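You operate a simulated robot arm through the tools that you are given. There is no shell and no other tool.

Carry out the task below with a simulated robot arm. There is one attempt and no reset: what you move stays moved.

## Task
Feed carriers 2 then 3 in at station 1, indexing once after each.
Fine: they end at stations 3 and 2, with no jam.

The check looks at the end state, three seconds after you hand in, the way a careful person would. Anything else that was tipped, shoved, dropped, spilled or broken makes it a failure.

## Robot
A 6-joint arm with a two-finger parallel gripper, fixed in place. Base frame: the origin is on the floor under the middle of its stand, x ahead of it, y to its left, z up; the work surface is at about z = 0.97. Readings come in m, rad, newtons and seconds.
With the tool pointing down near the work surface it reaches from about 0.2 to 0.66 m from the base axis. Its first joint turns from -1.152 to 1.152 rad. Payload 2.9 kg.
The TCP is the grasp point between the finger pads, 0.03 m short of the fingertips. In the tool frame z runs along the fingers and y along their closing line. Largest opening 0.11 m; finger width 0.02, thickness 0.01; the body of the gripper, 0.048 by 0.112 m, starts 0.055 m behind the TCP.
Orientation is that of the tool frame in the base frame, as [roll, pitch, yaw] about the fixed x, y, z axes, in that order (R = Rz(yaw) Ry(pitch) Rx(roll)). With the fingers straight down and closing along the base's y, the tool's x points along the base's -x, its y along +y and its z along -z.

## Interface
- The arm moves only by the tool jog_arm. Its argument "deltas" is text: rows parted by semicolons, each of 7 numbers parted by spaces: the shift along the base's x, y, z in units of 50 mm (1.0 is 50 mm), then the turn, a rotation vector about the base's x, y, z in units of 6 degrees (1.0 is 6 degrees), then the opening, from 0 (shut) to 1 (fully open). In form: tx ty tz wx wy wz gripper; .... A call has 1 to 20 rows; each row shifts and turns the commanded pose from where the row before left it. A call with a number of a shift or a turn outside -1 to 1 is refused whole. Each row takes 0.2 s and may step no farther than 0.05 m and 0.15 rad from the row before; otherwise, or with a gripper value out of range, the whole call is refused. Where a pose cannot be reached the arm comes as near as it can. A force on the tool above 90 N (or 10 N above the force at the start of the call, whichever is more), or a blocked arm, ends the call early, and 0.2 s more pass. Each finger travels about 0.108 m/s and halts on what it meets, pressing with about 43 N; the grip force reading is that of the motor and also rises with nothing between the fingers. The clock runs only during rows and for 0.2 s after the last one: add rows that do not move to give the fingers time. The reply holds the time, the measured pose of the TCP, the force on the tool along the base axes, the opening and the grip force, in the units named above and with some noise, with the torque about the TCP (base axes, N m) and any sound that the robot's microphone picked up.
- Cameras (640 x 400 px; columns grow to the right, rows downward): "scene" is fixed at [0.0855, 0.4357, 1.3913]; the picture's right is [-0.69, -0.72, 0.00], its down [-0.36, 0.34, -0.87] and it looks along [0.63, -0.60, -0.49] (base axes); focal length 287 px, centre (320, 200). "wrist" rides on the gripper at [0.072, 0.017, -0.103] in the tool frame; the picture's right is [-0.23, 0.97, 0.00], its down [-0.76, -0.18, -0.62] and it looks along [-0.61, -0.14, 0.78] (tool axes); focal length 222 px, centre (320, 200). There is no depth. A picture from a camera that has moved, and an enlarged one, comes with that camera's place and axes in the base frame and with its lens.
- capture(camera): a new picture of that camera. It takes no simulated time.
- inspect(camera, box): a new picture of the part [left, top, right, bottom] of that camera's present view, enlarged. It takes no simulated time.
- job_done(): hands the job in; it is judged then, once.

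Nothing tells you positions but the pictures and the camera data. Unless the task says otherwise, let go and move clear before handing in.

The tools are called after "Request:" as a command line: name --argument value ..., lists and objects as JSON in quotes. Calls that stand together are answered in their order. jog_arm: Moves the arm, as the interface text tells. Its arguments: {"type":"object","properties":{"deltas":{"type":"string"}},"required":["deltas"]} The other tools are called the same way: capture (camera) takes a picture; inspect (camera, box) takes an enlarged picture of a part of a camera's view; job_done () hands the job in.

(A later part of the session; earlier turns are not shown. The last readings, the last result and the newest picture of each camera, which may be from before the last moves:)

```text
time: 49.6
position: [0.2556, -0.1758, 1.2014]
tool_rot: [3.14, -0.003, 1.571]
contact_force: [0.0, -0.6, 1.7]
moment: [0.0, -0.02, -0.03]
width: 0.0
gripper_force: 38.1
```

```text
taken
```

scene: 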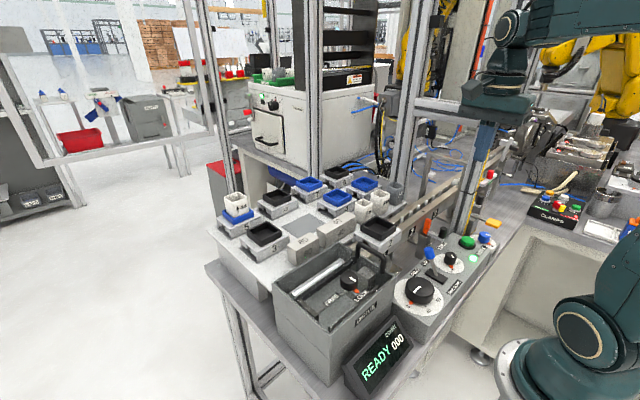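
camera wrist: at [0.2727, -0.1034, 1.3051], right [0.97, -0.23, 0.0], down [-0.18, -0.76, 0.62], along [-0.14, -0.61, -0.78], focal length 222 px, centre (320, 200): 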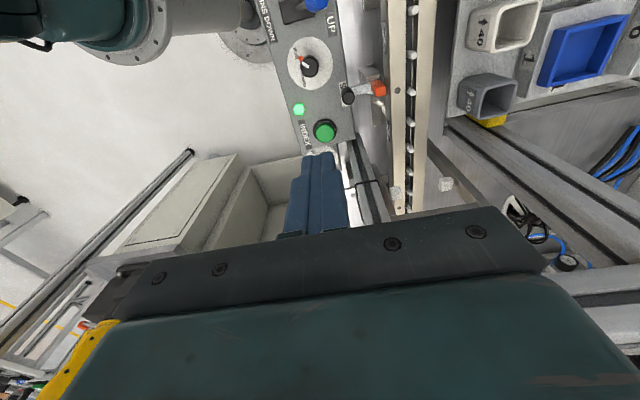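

Request:
inspect --camera "wrist" --box '[270, 40, 440, 170]'

Request:
inspect --camera "wrist" --box '[290, 110, 420, 220]'

```text
3.08 times, centred on (355, 105) of wrist
camera zoom: at [0.2727, -0.1034, 1.3051], right [0.97, -0.23, 0.0], down [-0.18, -0.76, 0.62], along [-0.14, -0.61, -0.78], focal length 684 px, centre (212, 492)
```

zoom: 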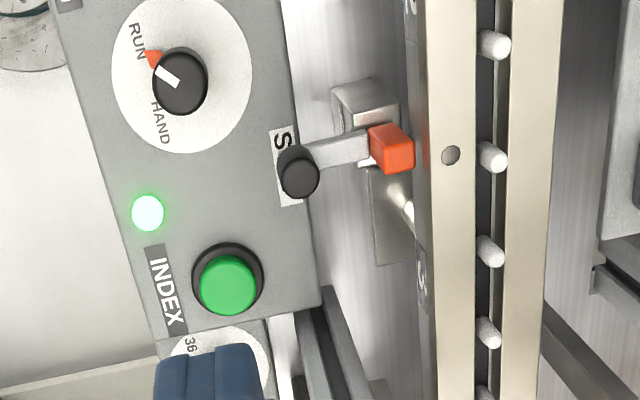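

```text
3.64 times, centred on (355, 165) of wrist
camera zoom: at [0.2727, -0.1034, 1.3051], right [0.97, -0.23, 0.0], down [-0.18, -0.76, 0.62], along [-0.14, -0.61, -0.78], focal length 808 px, centre (193, 327)
```

zoom: 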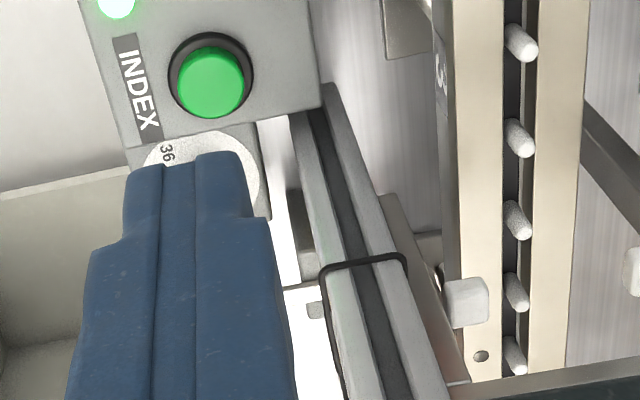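

The INDEX button is at about (0.248, -0.246, 0.939) and the post's near face is at y ≈ -0.29. I'll lean the tool 10° away from the post, then hover above the button.

Request:
jog_arm --deltas "-0.05 -0.2 0 -0.8 0 0 0; -0.05 -0.3 0 -0.87 0 0 0; -0.05 -0.4 -0.5 0 0 0 0; -0.04 -0.4 -0.7 0 0 0 0; 0 -0.05 -0.8 0 0 0 0; 0 0 -0.8 0 0 0 0; 0 0 -0.5 0 0 0 0; 0 0 0 0 0 0 0"

Request:
capture --camera "wrist"

Request:
capture --camera "scene"

Request:
inspect --camera "scene" --box '[420, 180, 530, 270]'

```text
time: 51.4
position: [0.2452, -0.2409, 1.0352]
tool_rot: [3.14, 0.174, 1.569]
contact_force: [-0.1, -0.4, -0.1]
moment: [0.0, 0.01, 0.02]
width: 0.0
gripper_force: 37.2
```

```text
taken
camera wrist: at [0.2623, -0.1516, 1.1252], right [0.97, -0.22, 0.04], down [-0.18, -0.64, 0.74], along [-0.14, -0.73, -0.67], focal length 222 px, centre (320, 200)
```

wrist: 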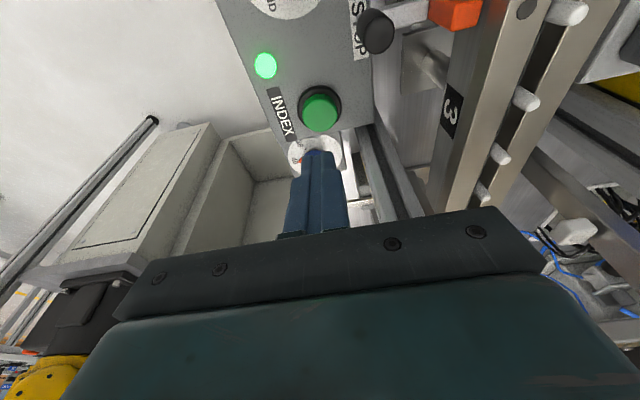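

```text
taken
```

scene: 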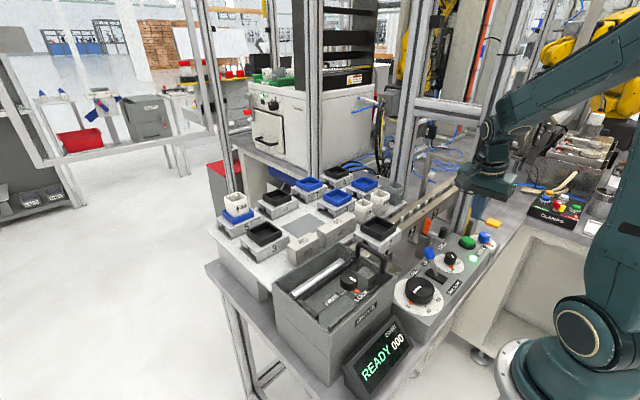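

```text
4.44 times, centred on (475, 225) of scene
camera zoom: at [0.0855, 0.4357, 1.3913], right [-0.69, -0.72, 0.0], down [-0.36, 0.34, -0.87], along [0.63, -0.6, -0.49], focal length 1274 px, centre (-369, 89)
```

zoom: 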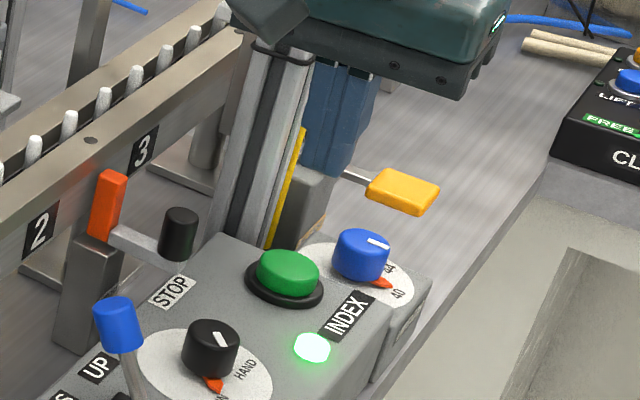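

The fingertips hover 65 mm above the green button, clear of the post. I'll descend gently.

Request:
jog_arm --deltas "0 -0.02 -0.4 0 0 0 0; 0 -0.02 -0.4 0 0 0 0; 0 0 -0.2 0 0 0 0; 0 0 0 0 0 0 0"

Request:
capture --camera "wrist"

Request:
inspect --camera "scene" --box '[440, 190, 520, 260]'

```text
time: 52.4
position: [0.2467, -0.2425, 0.9858]
tool_rot: [3.139, 0.173, 1.572]
contact_force: [0.1, -0.3, -0.9]
moment: [0.01, -0.01, -0.01]
width: 0.0
gripper_force: 37.7
```

```text
taken
camera wrist: at [0.2628, -0.1538, 1.0747], right [0.97, -0.22, 0.04], down [-0.18, -0.64, 0.74], along [-0.14, -0.73, -0.67], focal length 222 px, centre (320, 200)
```

wrist: 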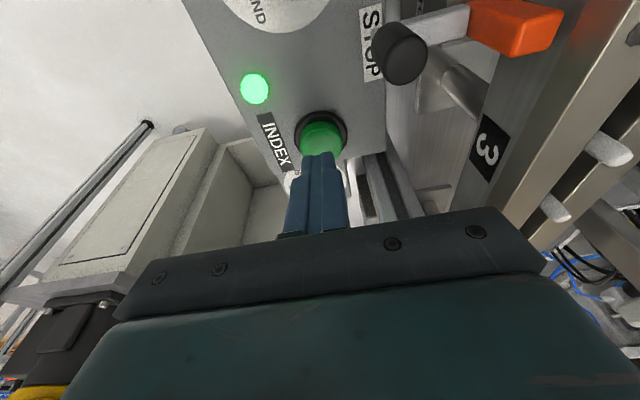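

```text
5.71 times, centred on (480, 225) of scene
camera zoom: at [0.0855, 0.4357, 1.3913], right [-0.69, -0.72, 0.0], down [-0.36, 0.34, -0.87], along [0.63, -0.6, -0.49], focal length 1638 px, centre (-594, 57)
```

zoom: 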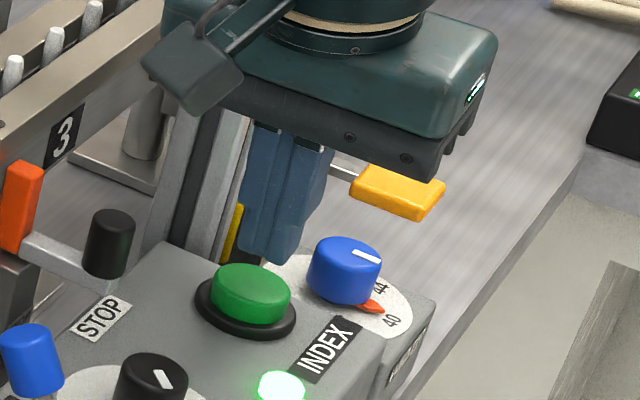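

Request:
jog_arm --deltas "0 0 -0.1 0 0 0 0; 0 0 -0.1 0 0 0 0; 0 0 -0.04 0 0 0 0; 0 0 0 0 0 0 0"

Request:
inspect --camera "scene" --box '[440, 200, 510, 260]'

```text
time: 53.4
position: [0.246, -0.2434, 0.9742]
tool_rot: [3.14, 0.171, 1.571]
contact_force: [-0.7, 0.6, -0.3]
moment: [0.02, 0.01, 0.0]
width: 0.0001
gripper_force: 38.1
```

```text
6.67 times, centred on (475, 230) of scene
camera zoom: at [0.0855, 0.4357, 1.3913], right [-0.69, -0.72, 0.0], down [-0.36, 0.34, -0.87], along [0.63, -0.6, -0.49], focal length 1911 px, centre (-713, 0)
```

zoom: 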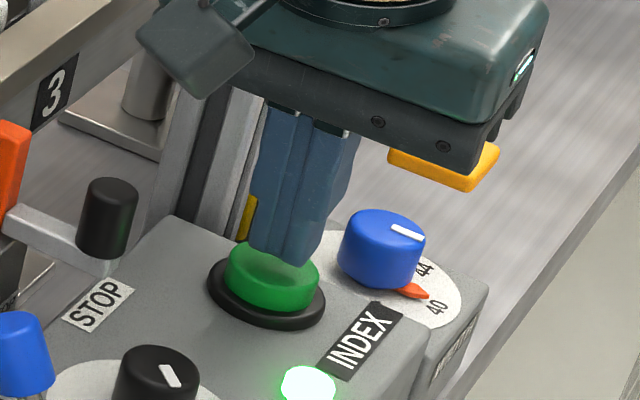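

Request:
jog_arm --deltas "0 0 -0.04 0 0 0 0; 0 0 -0.04 0 0 0 0; 0 0 0 0 0 0 0"

Request:
inspect --camera "scene" --box '[340, 310, 420, 390]'

Request:
inspect --camera "scene" --box '[440, 200, 510, 260]'

```text
time: 54.2
position: [0.2468, -0.2423, 0.97]
tool_rot: [3.139, 0.172, 1.571]
contact_force: [-0.1, -0.3, 0.3]
moment: [0.02, -0.01, 0.01]
width: 0.0
gripper_force: 37.9
```

```text
5.00 times, centred on (380, 350) of scene
camera zoom: at [0.0855, 0.4357, 1.3913], right [-0.69, -0.72, 0.0], down [-0.36, 0.34, -0.87], along [0.63, -0.6, -0.49], focal length 1433 px, centre (20, -550)
```

zoom: 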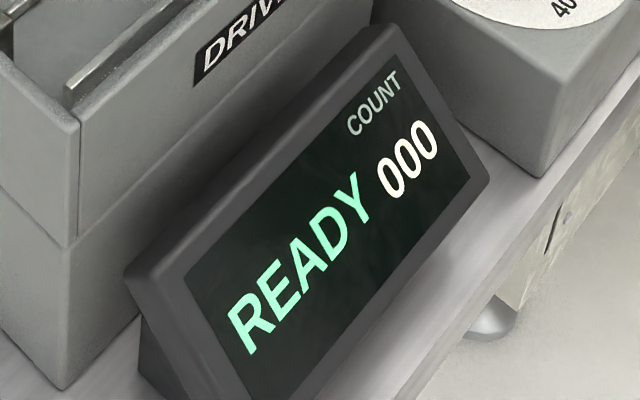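

```text
6.67 times, centred on (475, 230) of scene
camera zoom: at [0.0855, 0.4357, 1.3913], right [-0.69, -0.72, 0.0], down [-0.36, 0.34, -0.87], along [0.63, -0.6, -0.49], focal length 1911 px, centre (-713, 0)
```

zoom: 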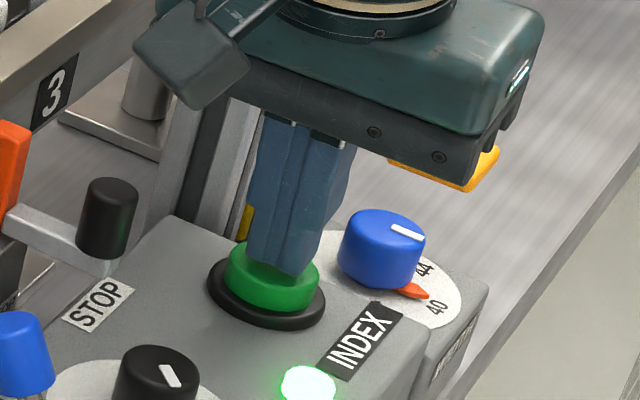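

Request:
jog_arm --deltas "0 0 -0.04 0 0 0 0; 0 0 -0.04 0 0 0 0; 0 0 0 0 0 0 0"

Request:
inspect --camera "scene" --box '[340, 310, 420, 390]'

Request:
inspect --camera "scene" --box '[440, 200, 510, 260]'

```text
time: 55.0
position: [0.2468, -0.2435, 0.9653]
tool_rot: [3.14, 0.172, 1.57]
contact_force: [-0.2, 0.1, 0.6]
moment: [0.02, 0.05, 0.01]
width: 0.0
gripper_force: 38.4
```

```text
5.00 times, centred on (380, 350) of scene
camera zoom: at [0.0855, 0.4357, 1.3913], right [-0.69, -0.72, 0.0], down [-0.36, 0.34, -0.87], along [0.63, -0.6, -0.49], focal length 1433 px, centre (20, -550)
```

zoom: 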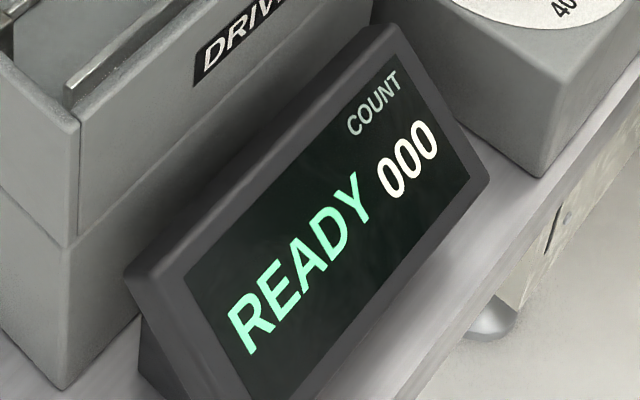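

```text
6.67 times, centred on (475, 230) of scene
camera zoom: at [0.0855, 0.4357, 1.3913], right [-0.69, -0.72, 0.0], down [-0.36, 0.34, -0.87], along [0.63, -0.6, -0.49], focal length 1911 px, centre (-713, 0)
```

zoom: 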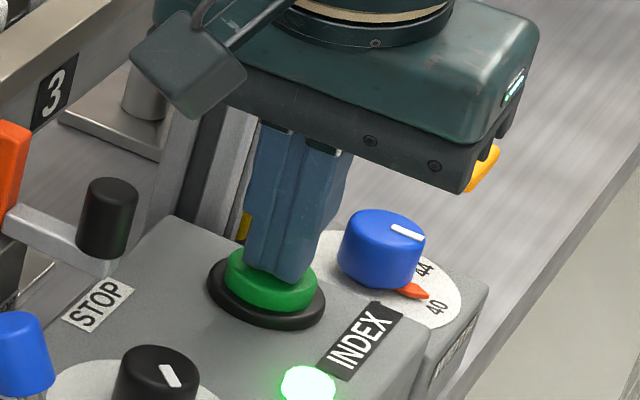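

Request:
jog_arm --deltas "0 0 -0.04 0 0 0 0; 0 0 0 0 0 0 0"

Request:
inspect --camera "scene" --box '[340, 310, 420, 390]'

Request:
inspect --camera "scene" --box '[340, 190, 480, 280]'

```text
time: 55.6
position: [0.2476, -0.243, 0.9633]
tool_rot: [3.139, 0.172, 1.57]
contact_force: [0.3, -0.5, 2.9]
moment: [0.0, -0.02, 0.0]
width: 0.0001
gripper_force: 37.6
heard: click
```

```text
5.00 times, centred on (380, 350) of scene
camera zoom: at [0.0855, 0.4357, 1.3913], right [-0.69, -0.72, 0.0], down [-0.36, 0.34, -0.87], along [0.63, -0.6, -0.49], focal length 1433 px, centre (20, -550)
```

zoom: 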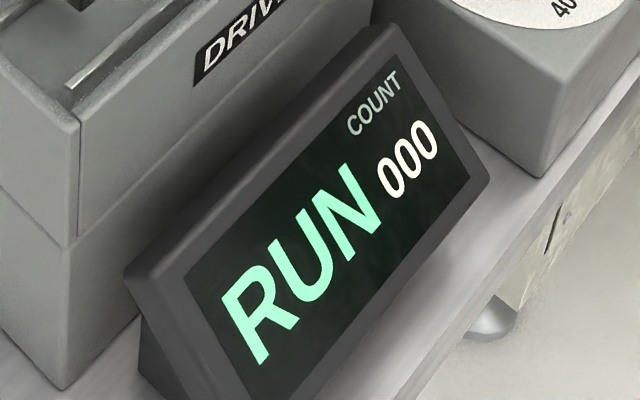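

```text
4.44 times, centred on (410, 235) of scene
camera zoom: at [0.0855, 0.4357, 1.3913], right [-0.69, -0.72, 0.0], down [-0.36, 0.34, -0.87], along [0.63, -0.6, -0.49], focal length 1274 px, centre (-80, 44)
```

zoom: 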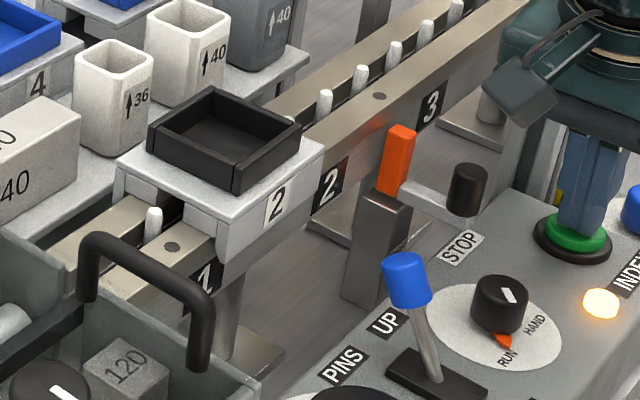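

Click heard: the display reads RUN, the lamp is amber and carrier 2 is advancing. I'll lift off the button and watch the cycle.

Request:
jog_arm --deltas "0 0 0.2 0 0 0 0; 0 0 0.2 0 0 0 0"

Request:
inspect --camera "scene" --box '[340, 190, 480, 280]'

Request:
jog_arm --deltas "0 0 0.1 0 0 0 0; 0 0 0 0 0 0 0; 0 0 0 0 0 0 0"

Request:
inspect --camera "scene" --box '[340, 190, 480, 280]'

Request:
inspect --camera "scene" --box '[340, 310, 420, 390]'

```text
time: 56.2
position: [0.2451, -0.2439, 0.9838]
tool_rot: [3.137, 0.174, 1.571]
contact_force: [0.1, 0.0, -0.1]
moment: [-0.01, 0.02, -0.03]
width: 0.0001
gripper_force: 37.9
```

```text
4.44 times, centred on (410, 235) of scene
camera zoom: at [0.0855, 0.4357, 1.3913], right [-0.69, -0.72, 0.0], down [-0.36, 0.34, -0.87], along [0.63, -0.6, -0.49], focal length 1274 px, centre (-80, 44)
```

zoom: 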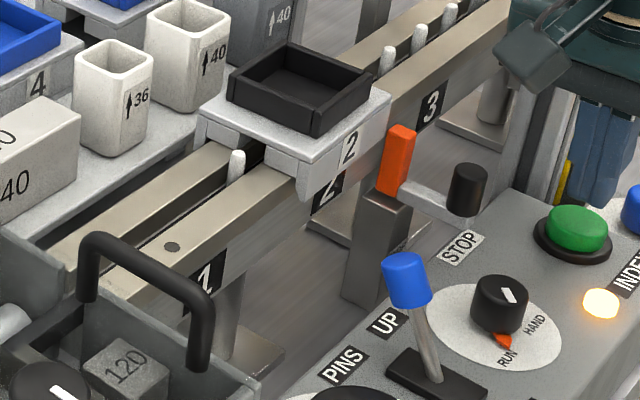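

```text
time: 57.0
position: [0.2458, -0.244, 0.9886]
tool_rot: [3.141, 0.172, 1.569]
contact_force: [-1.0, -0.4, 1.0]
moment: [0.01, 0.0, 0.04]
width: 0.0
gripper_force: 37.6
```

```text
4.44 times, centred on (410, 235) of scene
camera zoom: at [0.0855, 0.4357, 1.3913], right [-0.69, -0.72, 0.0], down [-0.36, 0.34, -0.87], along [0.63, -0.6, -0.49], focal length 1274 px, centre (-80, 44)
```

zoom: 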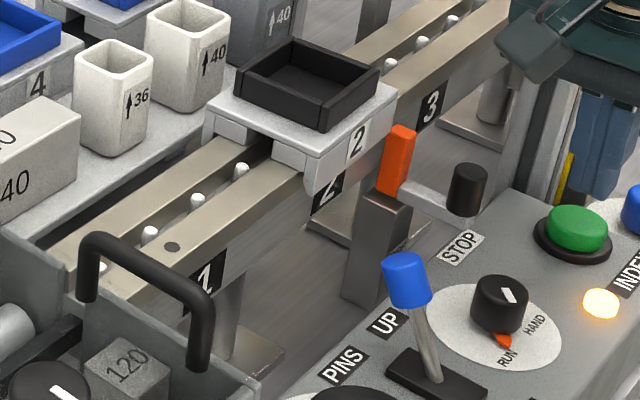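

```text
5.00 times, centred on (380, 350) of scene
camera zoom: at [0.0855, 0.4357, 1.3913], right [-0.69, -0.72, 0.0], down [-0.36, 0.34, -0.87], along [0.63, -0.6, -0.49], focal length 1433 px, centre (20, -550)
```

zoom: 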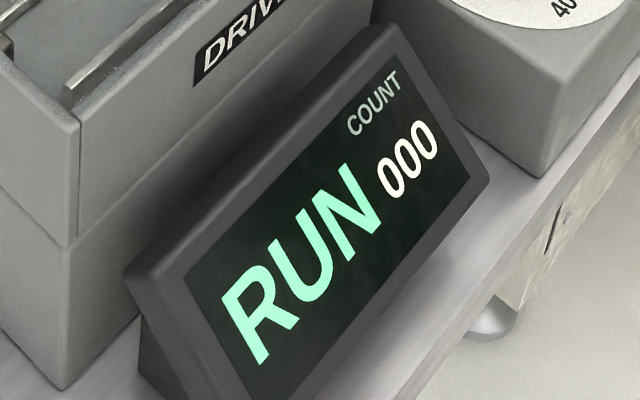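

Request:
jog_arm --deltas "0 0 0.3 0 0 0 0; 0 0.1 0.5 0 0 0 0; 0 0.2 0.6 0 0 0 0; 0 0.2 0.6 0 0 0 0; 0 0.2 0.6 0 0 0 0; 0 0 0 0 0 0 0; 0 0 0 0 0 0 0; 0 0 0 0 0 0 0"

Request:
inspect --camera "scene" --box '[340, 190, 480, 280]'

Request:
inspect --camera "scene" --box '[340, 310, 420, 390]'

Request:
inspect --camera "scene" --box '[385, 195, 450, 245]'

```text
time: 58.8
position: [0.2464, -0.2083, 1.1183]
tool_rot: [3.139, 0.173, 1.57]
contact_force: [-0.3, 0.1, 0.2]
moment: [-0.02, -0.04, 0.01]
width: 0.0
gripper_force: 37.6
```

```text
4.44 times, centred on (410, 235) of scene
camera zoom: at [0.0855, 0.4357, 1.3913], right [-0.69, -0.72, 0.0], down [-0.36, 0.34, -0.87], along [0.63, -0.6, -0.49], focal length 1274 px, centre (-80, 44)
```

zoom: 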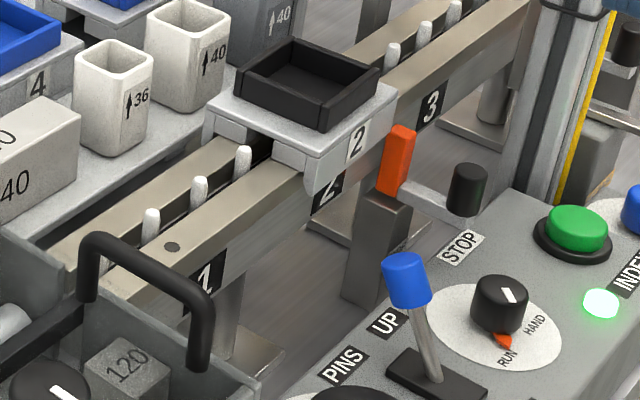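

```text
5.00 times, centred on (380, 350) of scene
camera zoom: at [0.0855, 0.4357, 1.3913], right [-0.69, -0.72, 0.0], down [-0.36, 0.34, -0.87], along [0.63, -0.6, -0.49], focal length 1433 px, centre (20, -550)
```

zoom: 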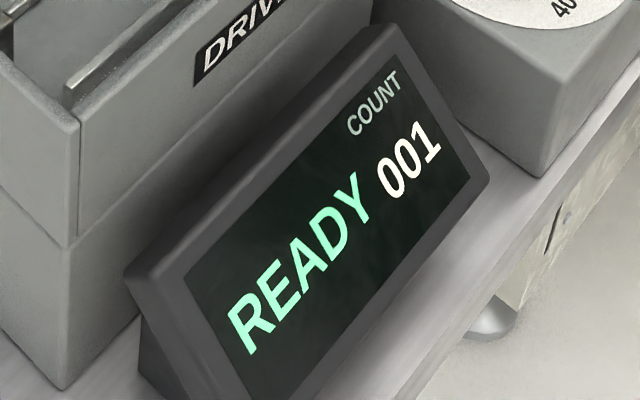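

```text
8.00 times, centred on (418, 220) of scene
camera zoom: at [0.0855, 0.4357, 1.3913], right [-0.69, -0.72, 0.0], down [-0.36, 0.34, -0.87], along [0.63, -0.6, -0.49], focal length 2293 px, centre (-460, 40)
```

zoom: 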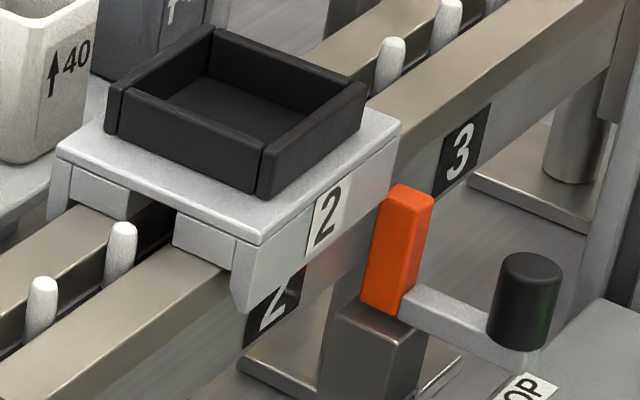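

Index 1 is done: count 001, READY, carrier 2 at station 2 and pins back up. Before feeding carrier 3 I need to know whether the orange STOP finger would block carrier 2's skirt on the next move, so I'll tilt the camera for a low, close look.

Request:
jog_arm --deltas "0.05 0.2 -0.1 -0.8 0 0 0; 0.05 0.2 -0.1 -0.8 0 0 0; 0.07 0.2 -0.2 -0.9 0 0 0; 0.07 0.2 -0.3 -0.9 0 0 0; 0.07 0.06 -0.4 -0.8 0 0 0; 0 0 0 0 0 0 0"

Request:
capture --camera "wrist"

Request:
inspect --camera "wrist" --box '[340, 40, 500, 160]'

```text
time: 60.2
position: [0.2628, -0.1655, 1.0619]
tool_rot: [3.139, 0.613, 1.569]
contact_force: [0.7, -0.5, -0.2]
moment: [0.01, -0.03, 0.0]
width: 0.0003
gripper_force: 37.8
```

```text
taken
camera wrist: at [0.2792, -0.0466, 1.1051], right [0.97, -0.19, 0.13], down [-0.18, -0.26, 0.95], along [-0.14, -0.95, -0.29], focal length 222 px, centre (320, 200)
```

wrist: 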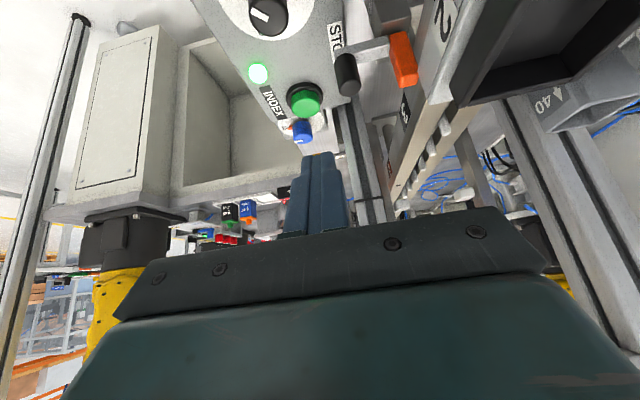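

```text
3.33 times, centred on (420, 100) of wrist
camera zoom: at [0.2792, -0.0466, 1.1051], right [0.97, -0.19, 0.13], down [-0.18, -0.26, 0.95], along [-0.14, -0.95, -0.29], focal length 740 px, centre (-13, 533)
```

zoom: 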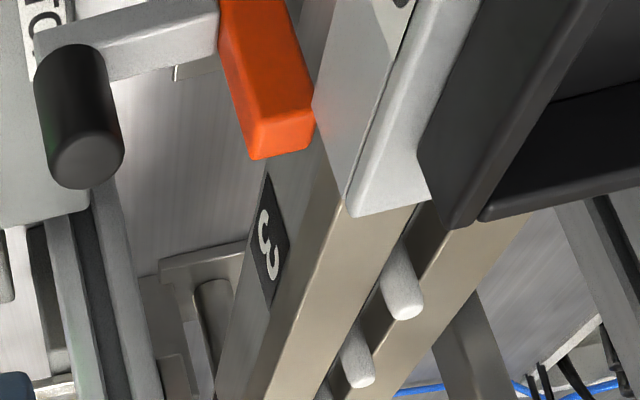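

Request:
inspect --camera "wrist" --box '[380, 60, 450, 120]'

Request:
inspect --camera "wrist" --box '[320, 0, 460, 100]'

```text
6.67 times, centred on (415, 90) of wrist
camera zoom: at [0.2792, -0.0466, 1.1051], right [0.97, -0.19, 0.13], down [-0.18, -0.26, 0.95], along [-0.14, -0.95, -0.29], focal length 1481 px, centre (-313, 933)
```

zoom: 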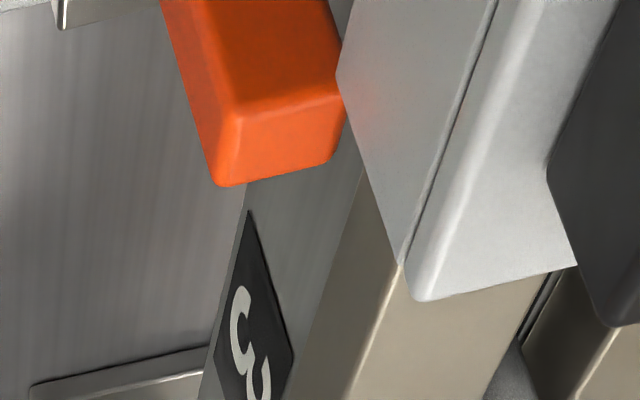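

```text
4.00 times, centred on (390, 50) of wrist
camera zoom: at [0.2792, -0.0466, 1.1051], right [0.97, -0.19, 0.13], down [-0.18, -0.26, 0.95], along [-0.14, -0.95, -0.29], focal length 888 px, centre (40, 800)
```

zoom: 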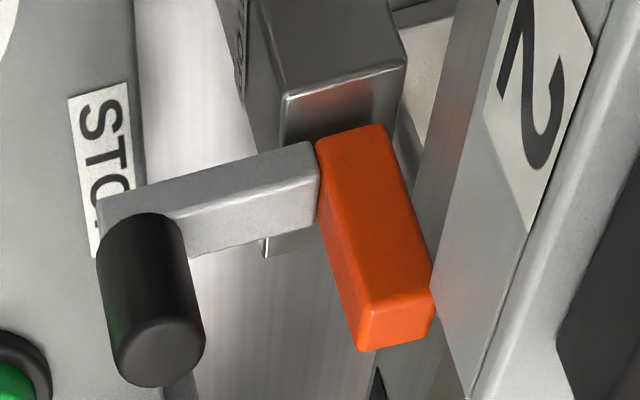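

The finger's top corner sits right beside carrier 2's skirt corner, so it is close. I'll take an overhead look to measure the gap and overlap properly.

Request:
jog_arm --deltas "0.1 -0.1 0.4 0.8 0 0 0; 0.15 -0.25 0.4 0.8 0 0 0; 0.15 -0.3 0.2 0.9 0 0 0; 0.2 -0.35 0.1 0.9 0 0 0; 0.2 -0.4 0 0.8 0 0 0; 0 0 0 0 0 0 0"

Request:
capture --camera "wrist"

Request:
inspect --camera "wrist" --box '[270, 0, 400, 90]'

```text
time: 61.6
position: [0.3034, -0.2366, 1.1168]
tool_rot: [3.139, 0.172, 1.572]
contact_force: [-0.2, -0.6, -0.2]
moment: [0.0, 0.05, -0.01]
width: 0.0
gripper_force: 37.4
```

```text
taken
camera wrist: at [0.3202, -0.1465, 1.2065], right [0.97, -0.22, 0.04], down [-0.18, -0.64, 0.74], along [-0.14, -0.73, -0.67], focal length 222 px, centre (320, 200)
```

wrist: 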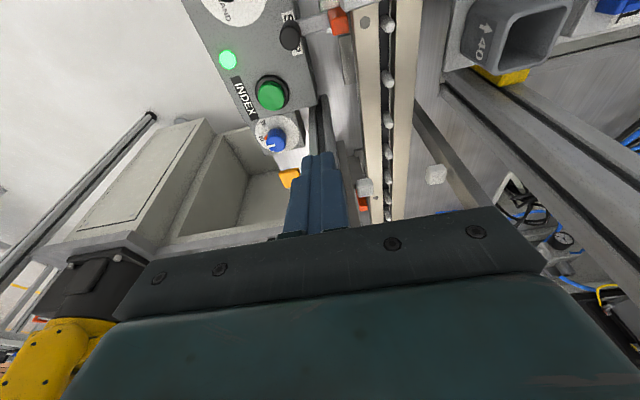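

```text
4.44 times, centred on (335, 45) of wrist
camera zoom: at [0.3202, -0.1465, 1.2065], right [0.97, -0.22, 0.04], down [-0.18, -0.64, 0.74], along [-0.14, -0.73, -0.67], focal length 987 px, centre (253, 889)
```

zoom: 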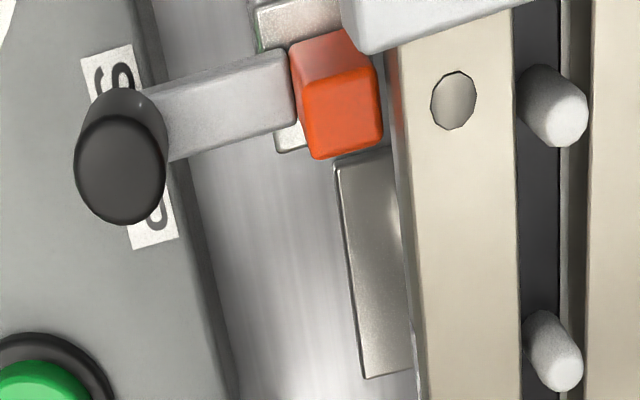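

Request:
inspect --camera "wrist" --box '[310, 0, 370, 40]'

Request:
inspect --camera "wrist" --box '[300, 0, 380, 20]'

Request:
inspect --camera "scene" --box '[410, 205, 450, 235]'

```text
10.00 times, centred on (340, 20) of wrist
camera zoom: at [0.3202, -0.1465, 1.2065], right [0.97, -0.22, 0.04], down [-0.18, -0.64, 0.74], along [-0.14, -0.73, -0.67], focal length 2221 px, centre (120, 2000)
```

zoom: 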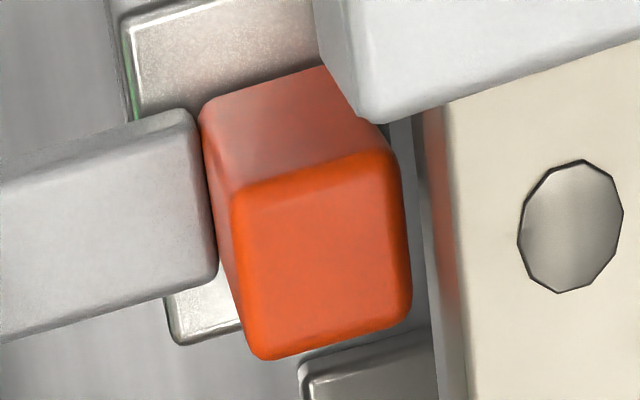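

```text
8.00 times, centred on (340, 10) of wrist
camera zoom: at [0.3202, -0.1465, 1.2065], right [0.97, -0.22, 0.04], down [-0.18, -0.64, 0.74], along [-0.14, -0.73, -0.67], focal length 1777 px, centre (160, 1720)
```

zoom: 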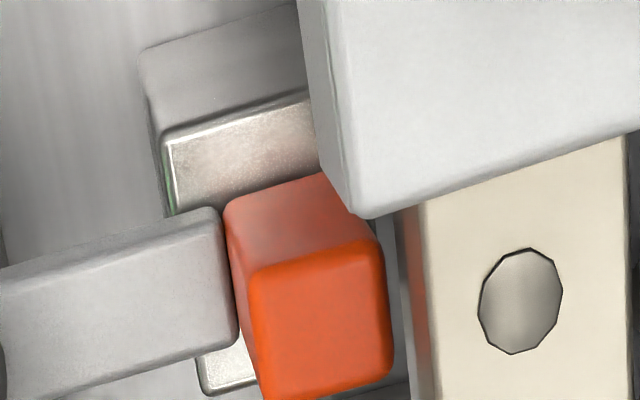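

```text
13.33 times, centred on (430, 220) of scene
camera zoom: at [0.0855, 0.4356, 1.3913], right [-0.69, -0.72, 0.0], down [-0.36, 0.34, -0.87], along [0.63, -0.6, -0.49], focal length 3822 px, centre (-1147, -67)
```

zoom: 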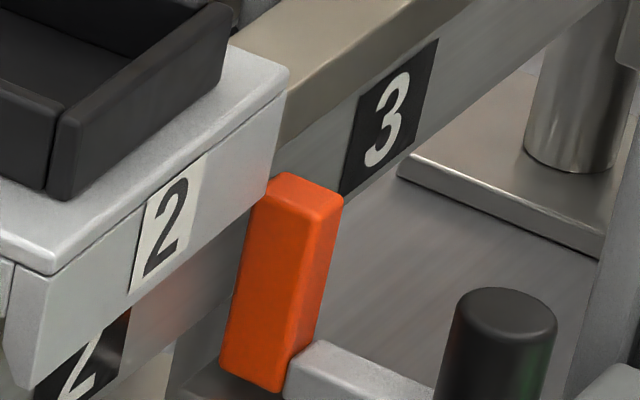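

From three views the STOP finger's top is about 3–4 mm below the skirt bottom, with about 6 mm of gap in y. It is in its lowered, released position, so I won't touch it. Now I'll leave the post area and go over carrier 3, at about (0.551, 0.165).

Request:
jog_arm --deltas "0 0.2 0.8 0 0 0 0; 0 0.3 0.8 0 0 0 0; 0.45 0.73 0 0 0 0 0; 0.45 0.73 0 0 0 0 0; 0.45 0.73 0 0.8 0 0 0; 0.45 0.73 0 0.82 0 0 0; 0.45 0.73 0 0 0 0 0; 0.45 0.73 0 0 0 0 0.3; 0.45 0.73 0 0 0 0 0.6; 0.45 0.73 0 0 0 0 0.86; 0.45 0.73 0 0 0 0 0.86; 0.45 0.73 0 0 0 0 0.86; 0.45 0.23 0 0 0 0 0.86; 0 0 0 0 0 0 0.86"

Request:
capture --camera "wrist"

Request:
capture --camera "scene"

```text
time: 64.6
position: [0.5502, 0.1675, 1.1999]
tool_rot: [3.139, 0.004, 1.57]
contact_force: [0.3, 0.5, -0.2]
moment: [0.0, 0.0, -0.02]
width: 0.0945
gripper_force: 0.0
```

```text
taken
camera wrist: at [0.5672, 0.2408, 1.3029], right [0.97, -0.23, 0.0], down [-0.18, -0.76, 0.63], along [-0.14, -0.61, -0.78], focal length 222 px, centre (320, 200)
```

wrist: 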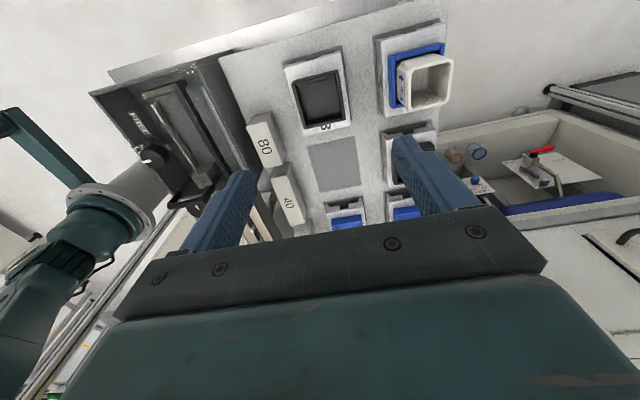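

```text
taken
```

scene: 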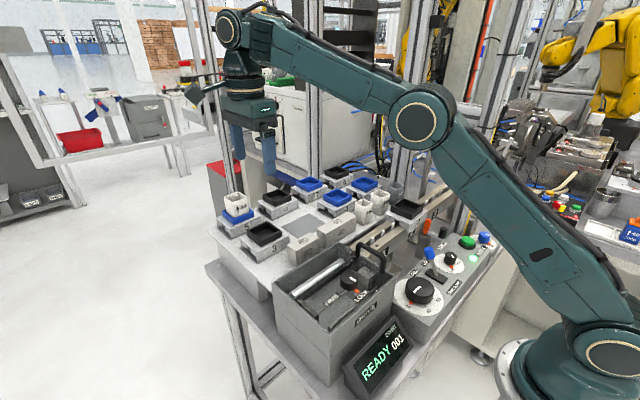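

Request:
jog_arm --deltas "0 0 -0.6 0.03 0.02 0 0.86; 0 0 -0.7 0 0 0 0.86; 0 0 -0.7 0 0 0 0.86; 0 0 0 0 0 0 0.86"

Request:
inspect --camera "wrist" --box '[240, 40, 400, 190]'

Request:
inspect --camera "scene" --box '[210, 150, 320, 260]'

```text
time: 65.6
position: [0.5499, 0.1679, 1.0983]
tool_rot: [3.141, -0.001, 1.569]
contact_force: [0.7, 0.1, -0.6]
moment: [0.05, 0.0, 0.03]
width: 0.0945
gripper_force: 0.1
```

```text
2.67 times, centred on (320, 115) of wrist
camera zoom: at [0.5669, 0.2409, 1.202], right [0.97, -0.23, 0.0], down [-0.18, -0.76, 0.62], along [-0.14, -0.61, -0.78], focal length 592 px, centre (320, 427)
```

zoom: 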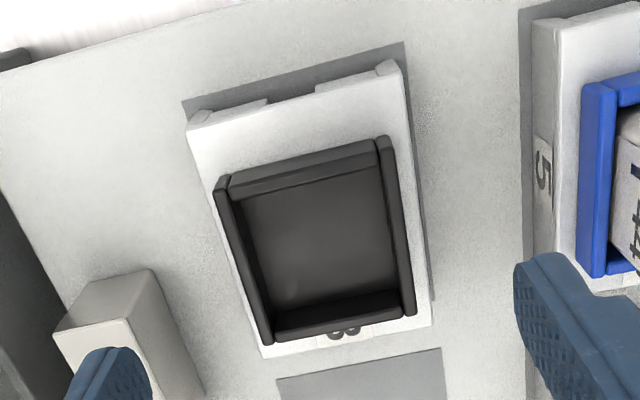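

```text
3.64 times, centred on (265, 205) of scene
camera zoom: at [0.0855, 0.4357, 1.3913], right [-0.69, -0.72, 0.0], down [-0.36, 0.34, -0.87], along [0.63, -0.6, -0.49], focal length 1042 px, centre (520, 182)
```

zoom: 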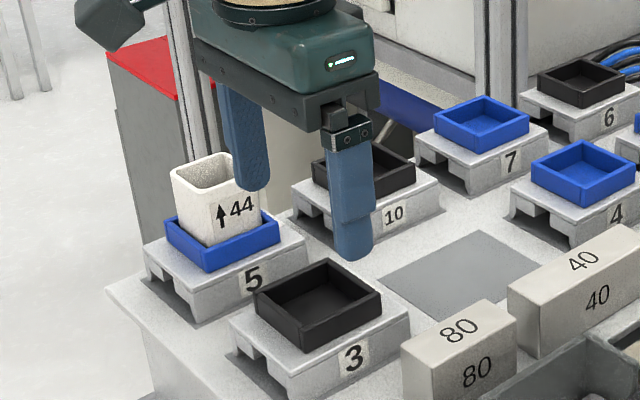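

Request:
jog_arm --deltas "0 -0.025 -0.6 0 0 0 0.86; 0 0 -0.6 0 0 0 0.86; 0 0 -0.4 0 0 0 0.86; 0 0 -0.2 0 0 0 0.86; 0 0 -0.12 0 0 0 0.86; 0 0 0 0 0 0 0.86"

Request:
inspect --camera "scene" --box '[215, 190, 310, 260]'

```text
time: 67.0
position: [0.5495, 0.1643, 1.0045]
tool_rot: [-3.142, -0.001, 1.57]
contact_force: [0.2, 0.1, -0.1]
moment: [-0.02, -0.01, 0.0]
width: 0.0947
gripper_force: 0.2
```

```text
5.71 times, centred on (262, 225) of scene
camera zoom: at [0.0855, 0.4357, 1.3913], right [-0.69, -0.72, 0.0], down [-0.36, 0.34, -0.87], along [0.63, -0.6, -0.49], focal length 1638 px, centre (649, 57)
```

zoom: 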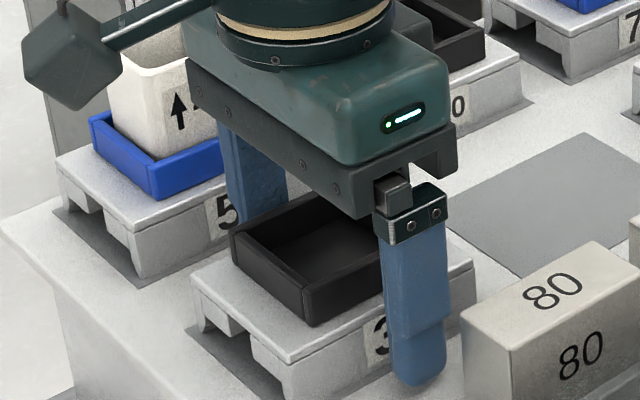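

Request:
jog_arm --deltas "0 0 -0.02 0 0 0 0.86; 0 0 0 0 0 0 0.7; 0 0 0 0 0 0 0.3; 0 0 0 0 0 0 0; 0 0 0 0 0 0 0; 0 0 0 0 0 0 0"

Request:
jog_arm --deltas "0 0 0.04 0 0 0 0; 0 0 0.04 0 0 0 0; 0 0 0.04 0 0 0 0; 0 0 0 0 0 0 0"

Request:
inspect --camera "scene" --box '[215, 190, 310, 260]'

```text
time: 68.4
position: [0.5495, 0.1643, 1.0033]
tool_rot: [-3.141, 0.0, 1.57]
contact_force: [0.3, -0.2, 0.8]
moment: [0.1, -0.11, -0.04]
width: 0.0696
gripper_force: 42.5
```

```text
time: 69.4
position: [0.5499, 0.1648, 1.008]
tool_rot: [-3.14, 0.001, 1.57]
contact_force: [-0.2, -0.3, -2.9]
moment: [-0.01, 0.01, 0.0]
width: 0.0695
gripper_force: 43.0
```

```text
5.71 times, centred on (262, 225) of scene
camera zoom: at [0.0856, 0.4357, 1.3913], right [-0.69, -0.72, 0.0], down [-0.36, 0.34, -0.87], along [0.63, -0.6, -0.49], focal length 1638 px, centre (649, 57)
```

zoom: 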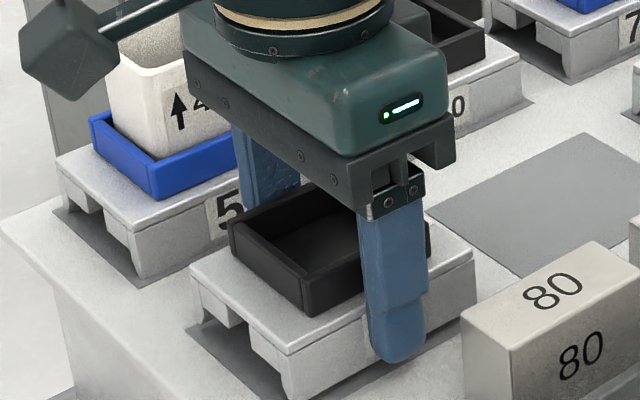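

Carrier 3 is held and lifting cleanly at about -2.9 N. I'll raise it slowly to travel height.

Request:
jog_arm --deltas "0 0 0.06 0 0 0 0; 0 0 0.1 0 0 0 0; 0 0 0.15 0 0 0 0; 0 0 0.2 0 0 0 0; 0 0 0.25 0 0 0 0; 0 0 0.3 0 0 0 0; 0 0 0.3 0 0 0 0; 0 0 0.3 0 0 0 0; 0 0 0.3 0 0 0 0; 0 0 0.25 0 0 0 0; 0 0 0.15 0 0 0 0; 0 0 0.05 0 0 0 0; 0 0 0 0 0 0 0"

Request:
inspect --camera "scene" --box '[190, 100, 350, 270]'

```text
time: 72.2
position: [0.5504, 0.1647, 1.13]
tool_rot: [-3.141, 0.001, 1.571]
contact_force: [0.0, -0.9, -2.9]
moment: [0.01, 0.04, 0.01]
width: 0.0698
gripper_force: 43.1
```

```text
2.35 times, centred on (270, 185) of scene
camera zoom: at [0.0856, 0.4357, 1.3913], right [-0.69, -0.72, 0.0], down [-0.36, 0.34, -0.87], along [0.63, -0.6, -0.49], focal length 674 px, centre (438, 235)
```

zoom: 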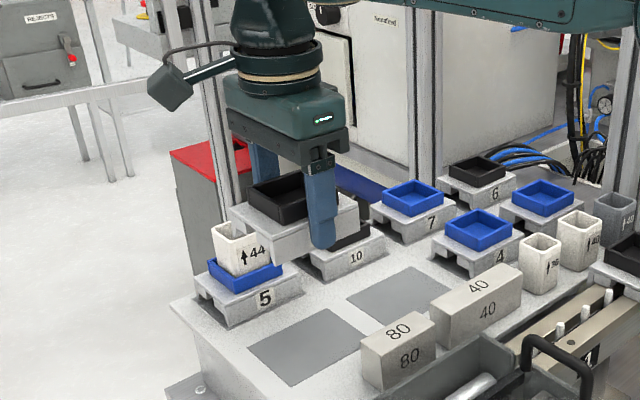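

Request:
jog_arm --deltas "-0.1 -0.1 0.1 0 0 0 0; -0.2 -0.2 0.1 0 0 0 0; -0.3 -0.3 0 0 0 0 0; -0.3 -0.3 0 0 0 0 0; -0.3 -0.3 0 0 0 0 0; -0.3 -0.3 0 0 0 0 0; -0.3 -0.3 0 0 0 0 0; -0.3 -0.3 0 0 0 0 0; -0.3 -0.3 0 0 0 0 0; -0.3 -0.3 0 0 0 0 0; -0.3 -0.3 0 0 0 0 0; -0.3 -0.3 0 0 0 0 0; -0.2 -0.2 -0.2 0 0 0 0; -0.1 -0.1 -0.2 0 0 0 0; 0 -0.08 -0.2 0 0 0 0; 0 0 0 0 0 0 0"

Request:
inspect --camera "wrist" --box '[220, 30, 420, 170]'

Request:
inspect --camera "scene" --box '[330, 150, 470, 270]'

```text
time: 75.6
position: [0.3713, -0.0198, 1.1074]
tool_rot: [3.141, 0.0, 1.57]
contact_force: [1.0, 0.7, -3.5]
moment: [0.04, -0.02, 0.0]
width: 0.0698
gripper_force: 43.2
```

```text
2.86 times, centred on (320, 100) of wrist
camera zoom: at [0.3865, 0.0537, 1.2107], right [0.97, -0.23, 0.0], down [-0.18, -0.76, 0.62], along [-0.14, -0.61, -0.78], focal length 635 px, centre (320, 486)
```

zoom: 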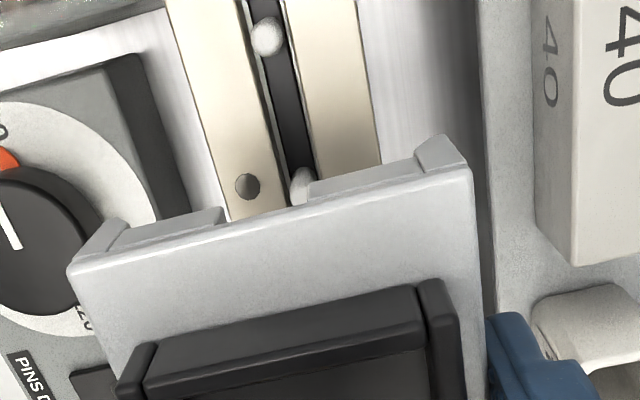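

```text
3.33 times, centred on (400, 210) of scene
camera zoom: at [0.0856, 0.4357, 1.3913], right [-0.69, -0.72, 0.0], down [-0.36, 0.34, -0.87], along [0.63, -0.6, -0.49], focal length 956 px, centre (53, 167)
```

zoom: 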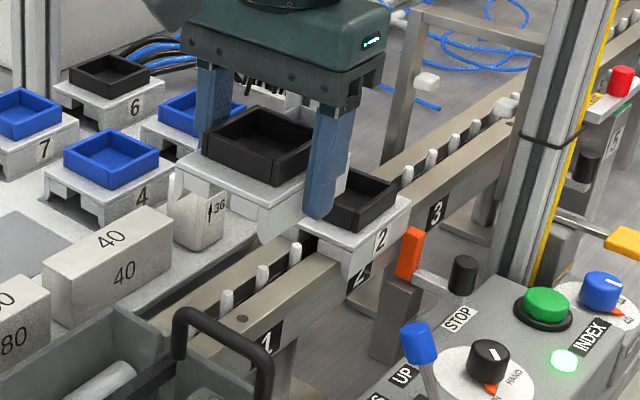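

Request:
jog_arm --deltas "0.016 0.06 -0.1 0 0 0 0; 0 0 -0.2 0 0 0 0; 0 0 -0.3 0 0 0 0; 0 0 -0.3 0 0 0 0; 0 0 -0.2 0 0 0 0; 0 0 -0.1 0 0 0 0; 0 0 0 0 0 0 0"

Request:
inspect --camera "wrist" --box '[220, 20, 420, 160]'

Request:
inspect --camera "scene" --box '[345, 190, 425, 260]'

```text
time: 77.2
position: [0.3711, -0.0152, 1.047]
tool_rot: [3.141, -0.002, 1.571]
contact_force: [-0.2, 0.1, -2.4]
moment: [-0.02, 0.01, 0.01]
width: 0.07
gripper_force: 43.4
```

```text
2.86 times, centred on (320, 90) of wrist
camera zoom: at [0.387, 0.0564, 1.1503], right [0.97, -0.23, 0.0], down [-0.18, -0.76, 0.62], along [-0.14, -0.61, -0.78], focal length 635 px, centre (320, 514)
```

zoom: 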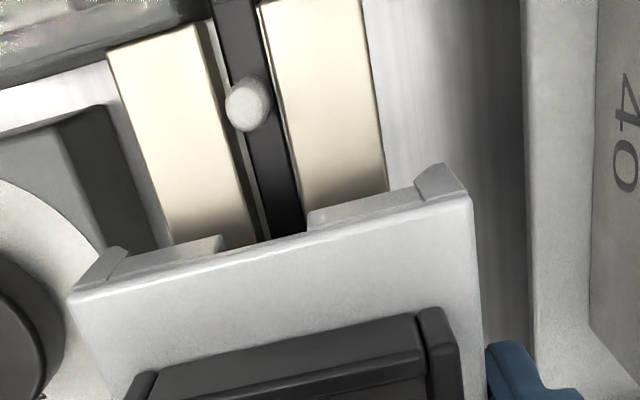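

```text
5.71 times, centred on (385, 225) of scene
camera zoom: at [0.0856, 0.4357, 1.3913], right [-0.69, -0.72, 0.0], down [-0.36, 0.34, -0.87], along [0.63, -0.6, -0.49], focal length 1638 px, centre (-51, 57)
```

zoom: 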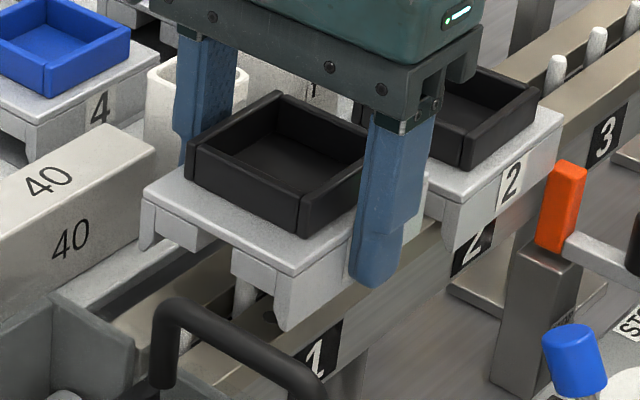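

Carrier 3 is aligned with the rail at x ≈ 0.370 and its web sits midway between the pins. I'll lower it in fine steps.

Request:
jog_arm --deltas "0 0 -0.08 0 0 0 0; 0 0 -0.08 0 0 0 0; 0 0 -0.06 0 0 0 0; 0 0 -0.06 0 0 0 0; 0 0 -0.06 0 0 0 0; 0 0 0 0 0 0 0"

Request:
jog_arm --deltas "0 0 -0.04 0 0 0 0; 0 0 -0.04 0 0 0 0; 0 0 0 0 0 0 0; 0 0 0 0 0 0 0"

```text
time: 78.6
position: [0.3697, -0.0175, 1.0313]
tool_rot: [3.14, 0.002, 1.571]
contact_force: [0.2, 0.5, -3.3]
moment: [0.0, 0.0, -0.01]
width: 0.0697
gripper_force: 43.2
```

```text
time: 79.6
position: [0.3705, -0.0174, 1.0279]
tool_rot: [-3.14, 0.0, 1.57]
contact_force: [-0.3, 0.2, -2.6]
moment: [0.01, 0.02, -0.02]
width: 0.0697
gripper_force: 42.7
```

Request:
jog_arm --deltas "0 0 -0.03 0 0 0 0; 0 0 -0.03 0 0 0 0; 0 0 0 0 0 0 0; 0 0 0 0 0 0 0"

Request:
jog_arm --deltas "0 0 -0.02 0 0 0 0; 0 0 0 0 0 0 0; 0 0 0 0 0 0 0"

Request:
jog_arm --deltas "0 0 -0.02 0 0 0 0; 0 0 0 0 0 0 0; 0 0 0 0 0 0 0"

```text
time: 80.6
position: [0.3706, -0.017, 1.0243]
tool_rot: [3.141, -0.002, 1.571]
contact_force: [0.4, 0.1, -3.0]
moment: [-0.02, -0.01, 0.03]
width: 0.0697
gripper_force: 42.9
```

```text
time: 81.4
position: [0.3715, -0.0166, 1.0229]
tool_rot: [-3.14, -0.001, 1.57]
contact_force: [0.4, 0.2, -2.9]
moment: [0.0, 0.02, 0.02]
width: 0.0695
gripper_force: 43.2
```

```text
time: 82.2
position: [0.3709, -0.0179, 1.0217]
tool_rot: [-3.141, 0.002, 1.571]
contact_force: [-1.1, -0.1, -2.3]
moment: [0.0, 0.01, -0.06]
width: 0.0697
gripper_force: 43.1
```

Request:
jog_arm --deltas "0 0 -0.014 0 0 0 0; 0 0 0 0 0 0 0; 0 0 0 0 0 0 0"

Request:
inspect --camera "scene" --box '[350, 200, 420, 260]'

```text
time: 83.0
position: [0.371, -0.0169, 1.0212]
tool_rot: [3.141, 0.0, 1.571]
contact_force: [-0.3, -0.6, 0.1]
moment: [0.12, -0.08, 0.06]
width: 0.0695
gripper_force: 43.1
```

```text
6.67 times, centred on (385, 230) of scene
camera zoom: at [0.0855, 0.4356, 1.3913], right [-0.69, -0.72, 0.0], down [-0.36, 0.34, -0.87], along [0.63, -0.6, -0.49], focal length 1911 px, centre (-113, 0)
```

zoom: 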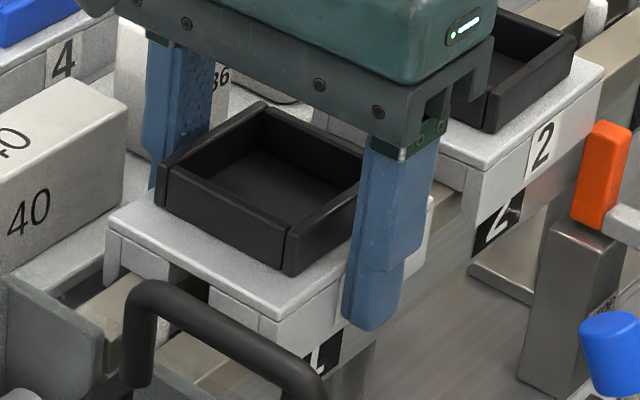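

Request:
jog_arm --deltas "0 0 -0.008 0 0 0 0; 0 0 0 0 0 0 0; 0 0 0 0 0 0 0"

Request:
jog_arm --deltas "0 0 0 0 0 0 0.7; 0 0 0 0 0 0 0.77; 0 0 0 0 0 0 0.77; 0 0 0 0 0 0 0.77"

Request:
inspect --camera "scene" --box '[350, 200, 420, 260]'

```text
time: 83.8
position: [0.3712, -0.0166, 1.0226]
tool_rot: [3.142, 0.0, 1.57]
contact_force: [1.9, 2.5, 5.0]
moment: [0.03, 0.17, -0.01]
width: 0.0699
gripper_force: 43.0
```

```text
time: 84.8
position: [0.3711, -0.0169, 1.0215]
tool_rot: [-3.141, -0.001, 1.57]
contact_force: [-0.4, 0.5, 0.0]
moment: [-0.02, -0.02, 0.0]
width: 0.0849
gripper_force: 0.1
```

```text
6.67 times, centred on (385, 230) of scene
camera zoom: at [0.0855, 0.4357, 1.3913], right [-0.69, -0.72, 0.0], down [-0.36, 0.34, -0.87], along [0.63, -0.6, -0.49], focal length 1911 px, centre (-113, 0)
```

zoom: 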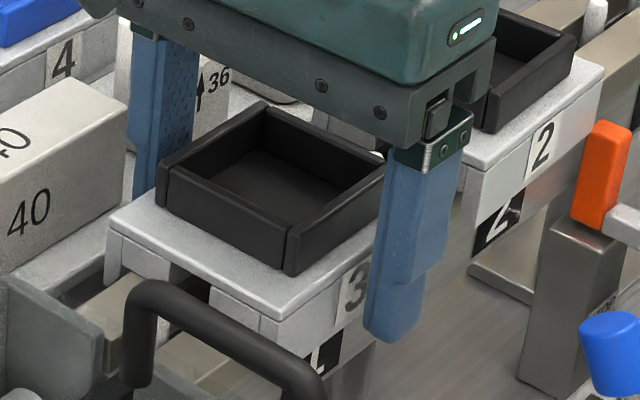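

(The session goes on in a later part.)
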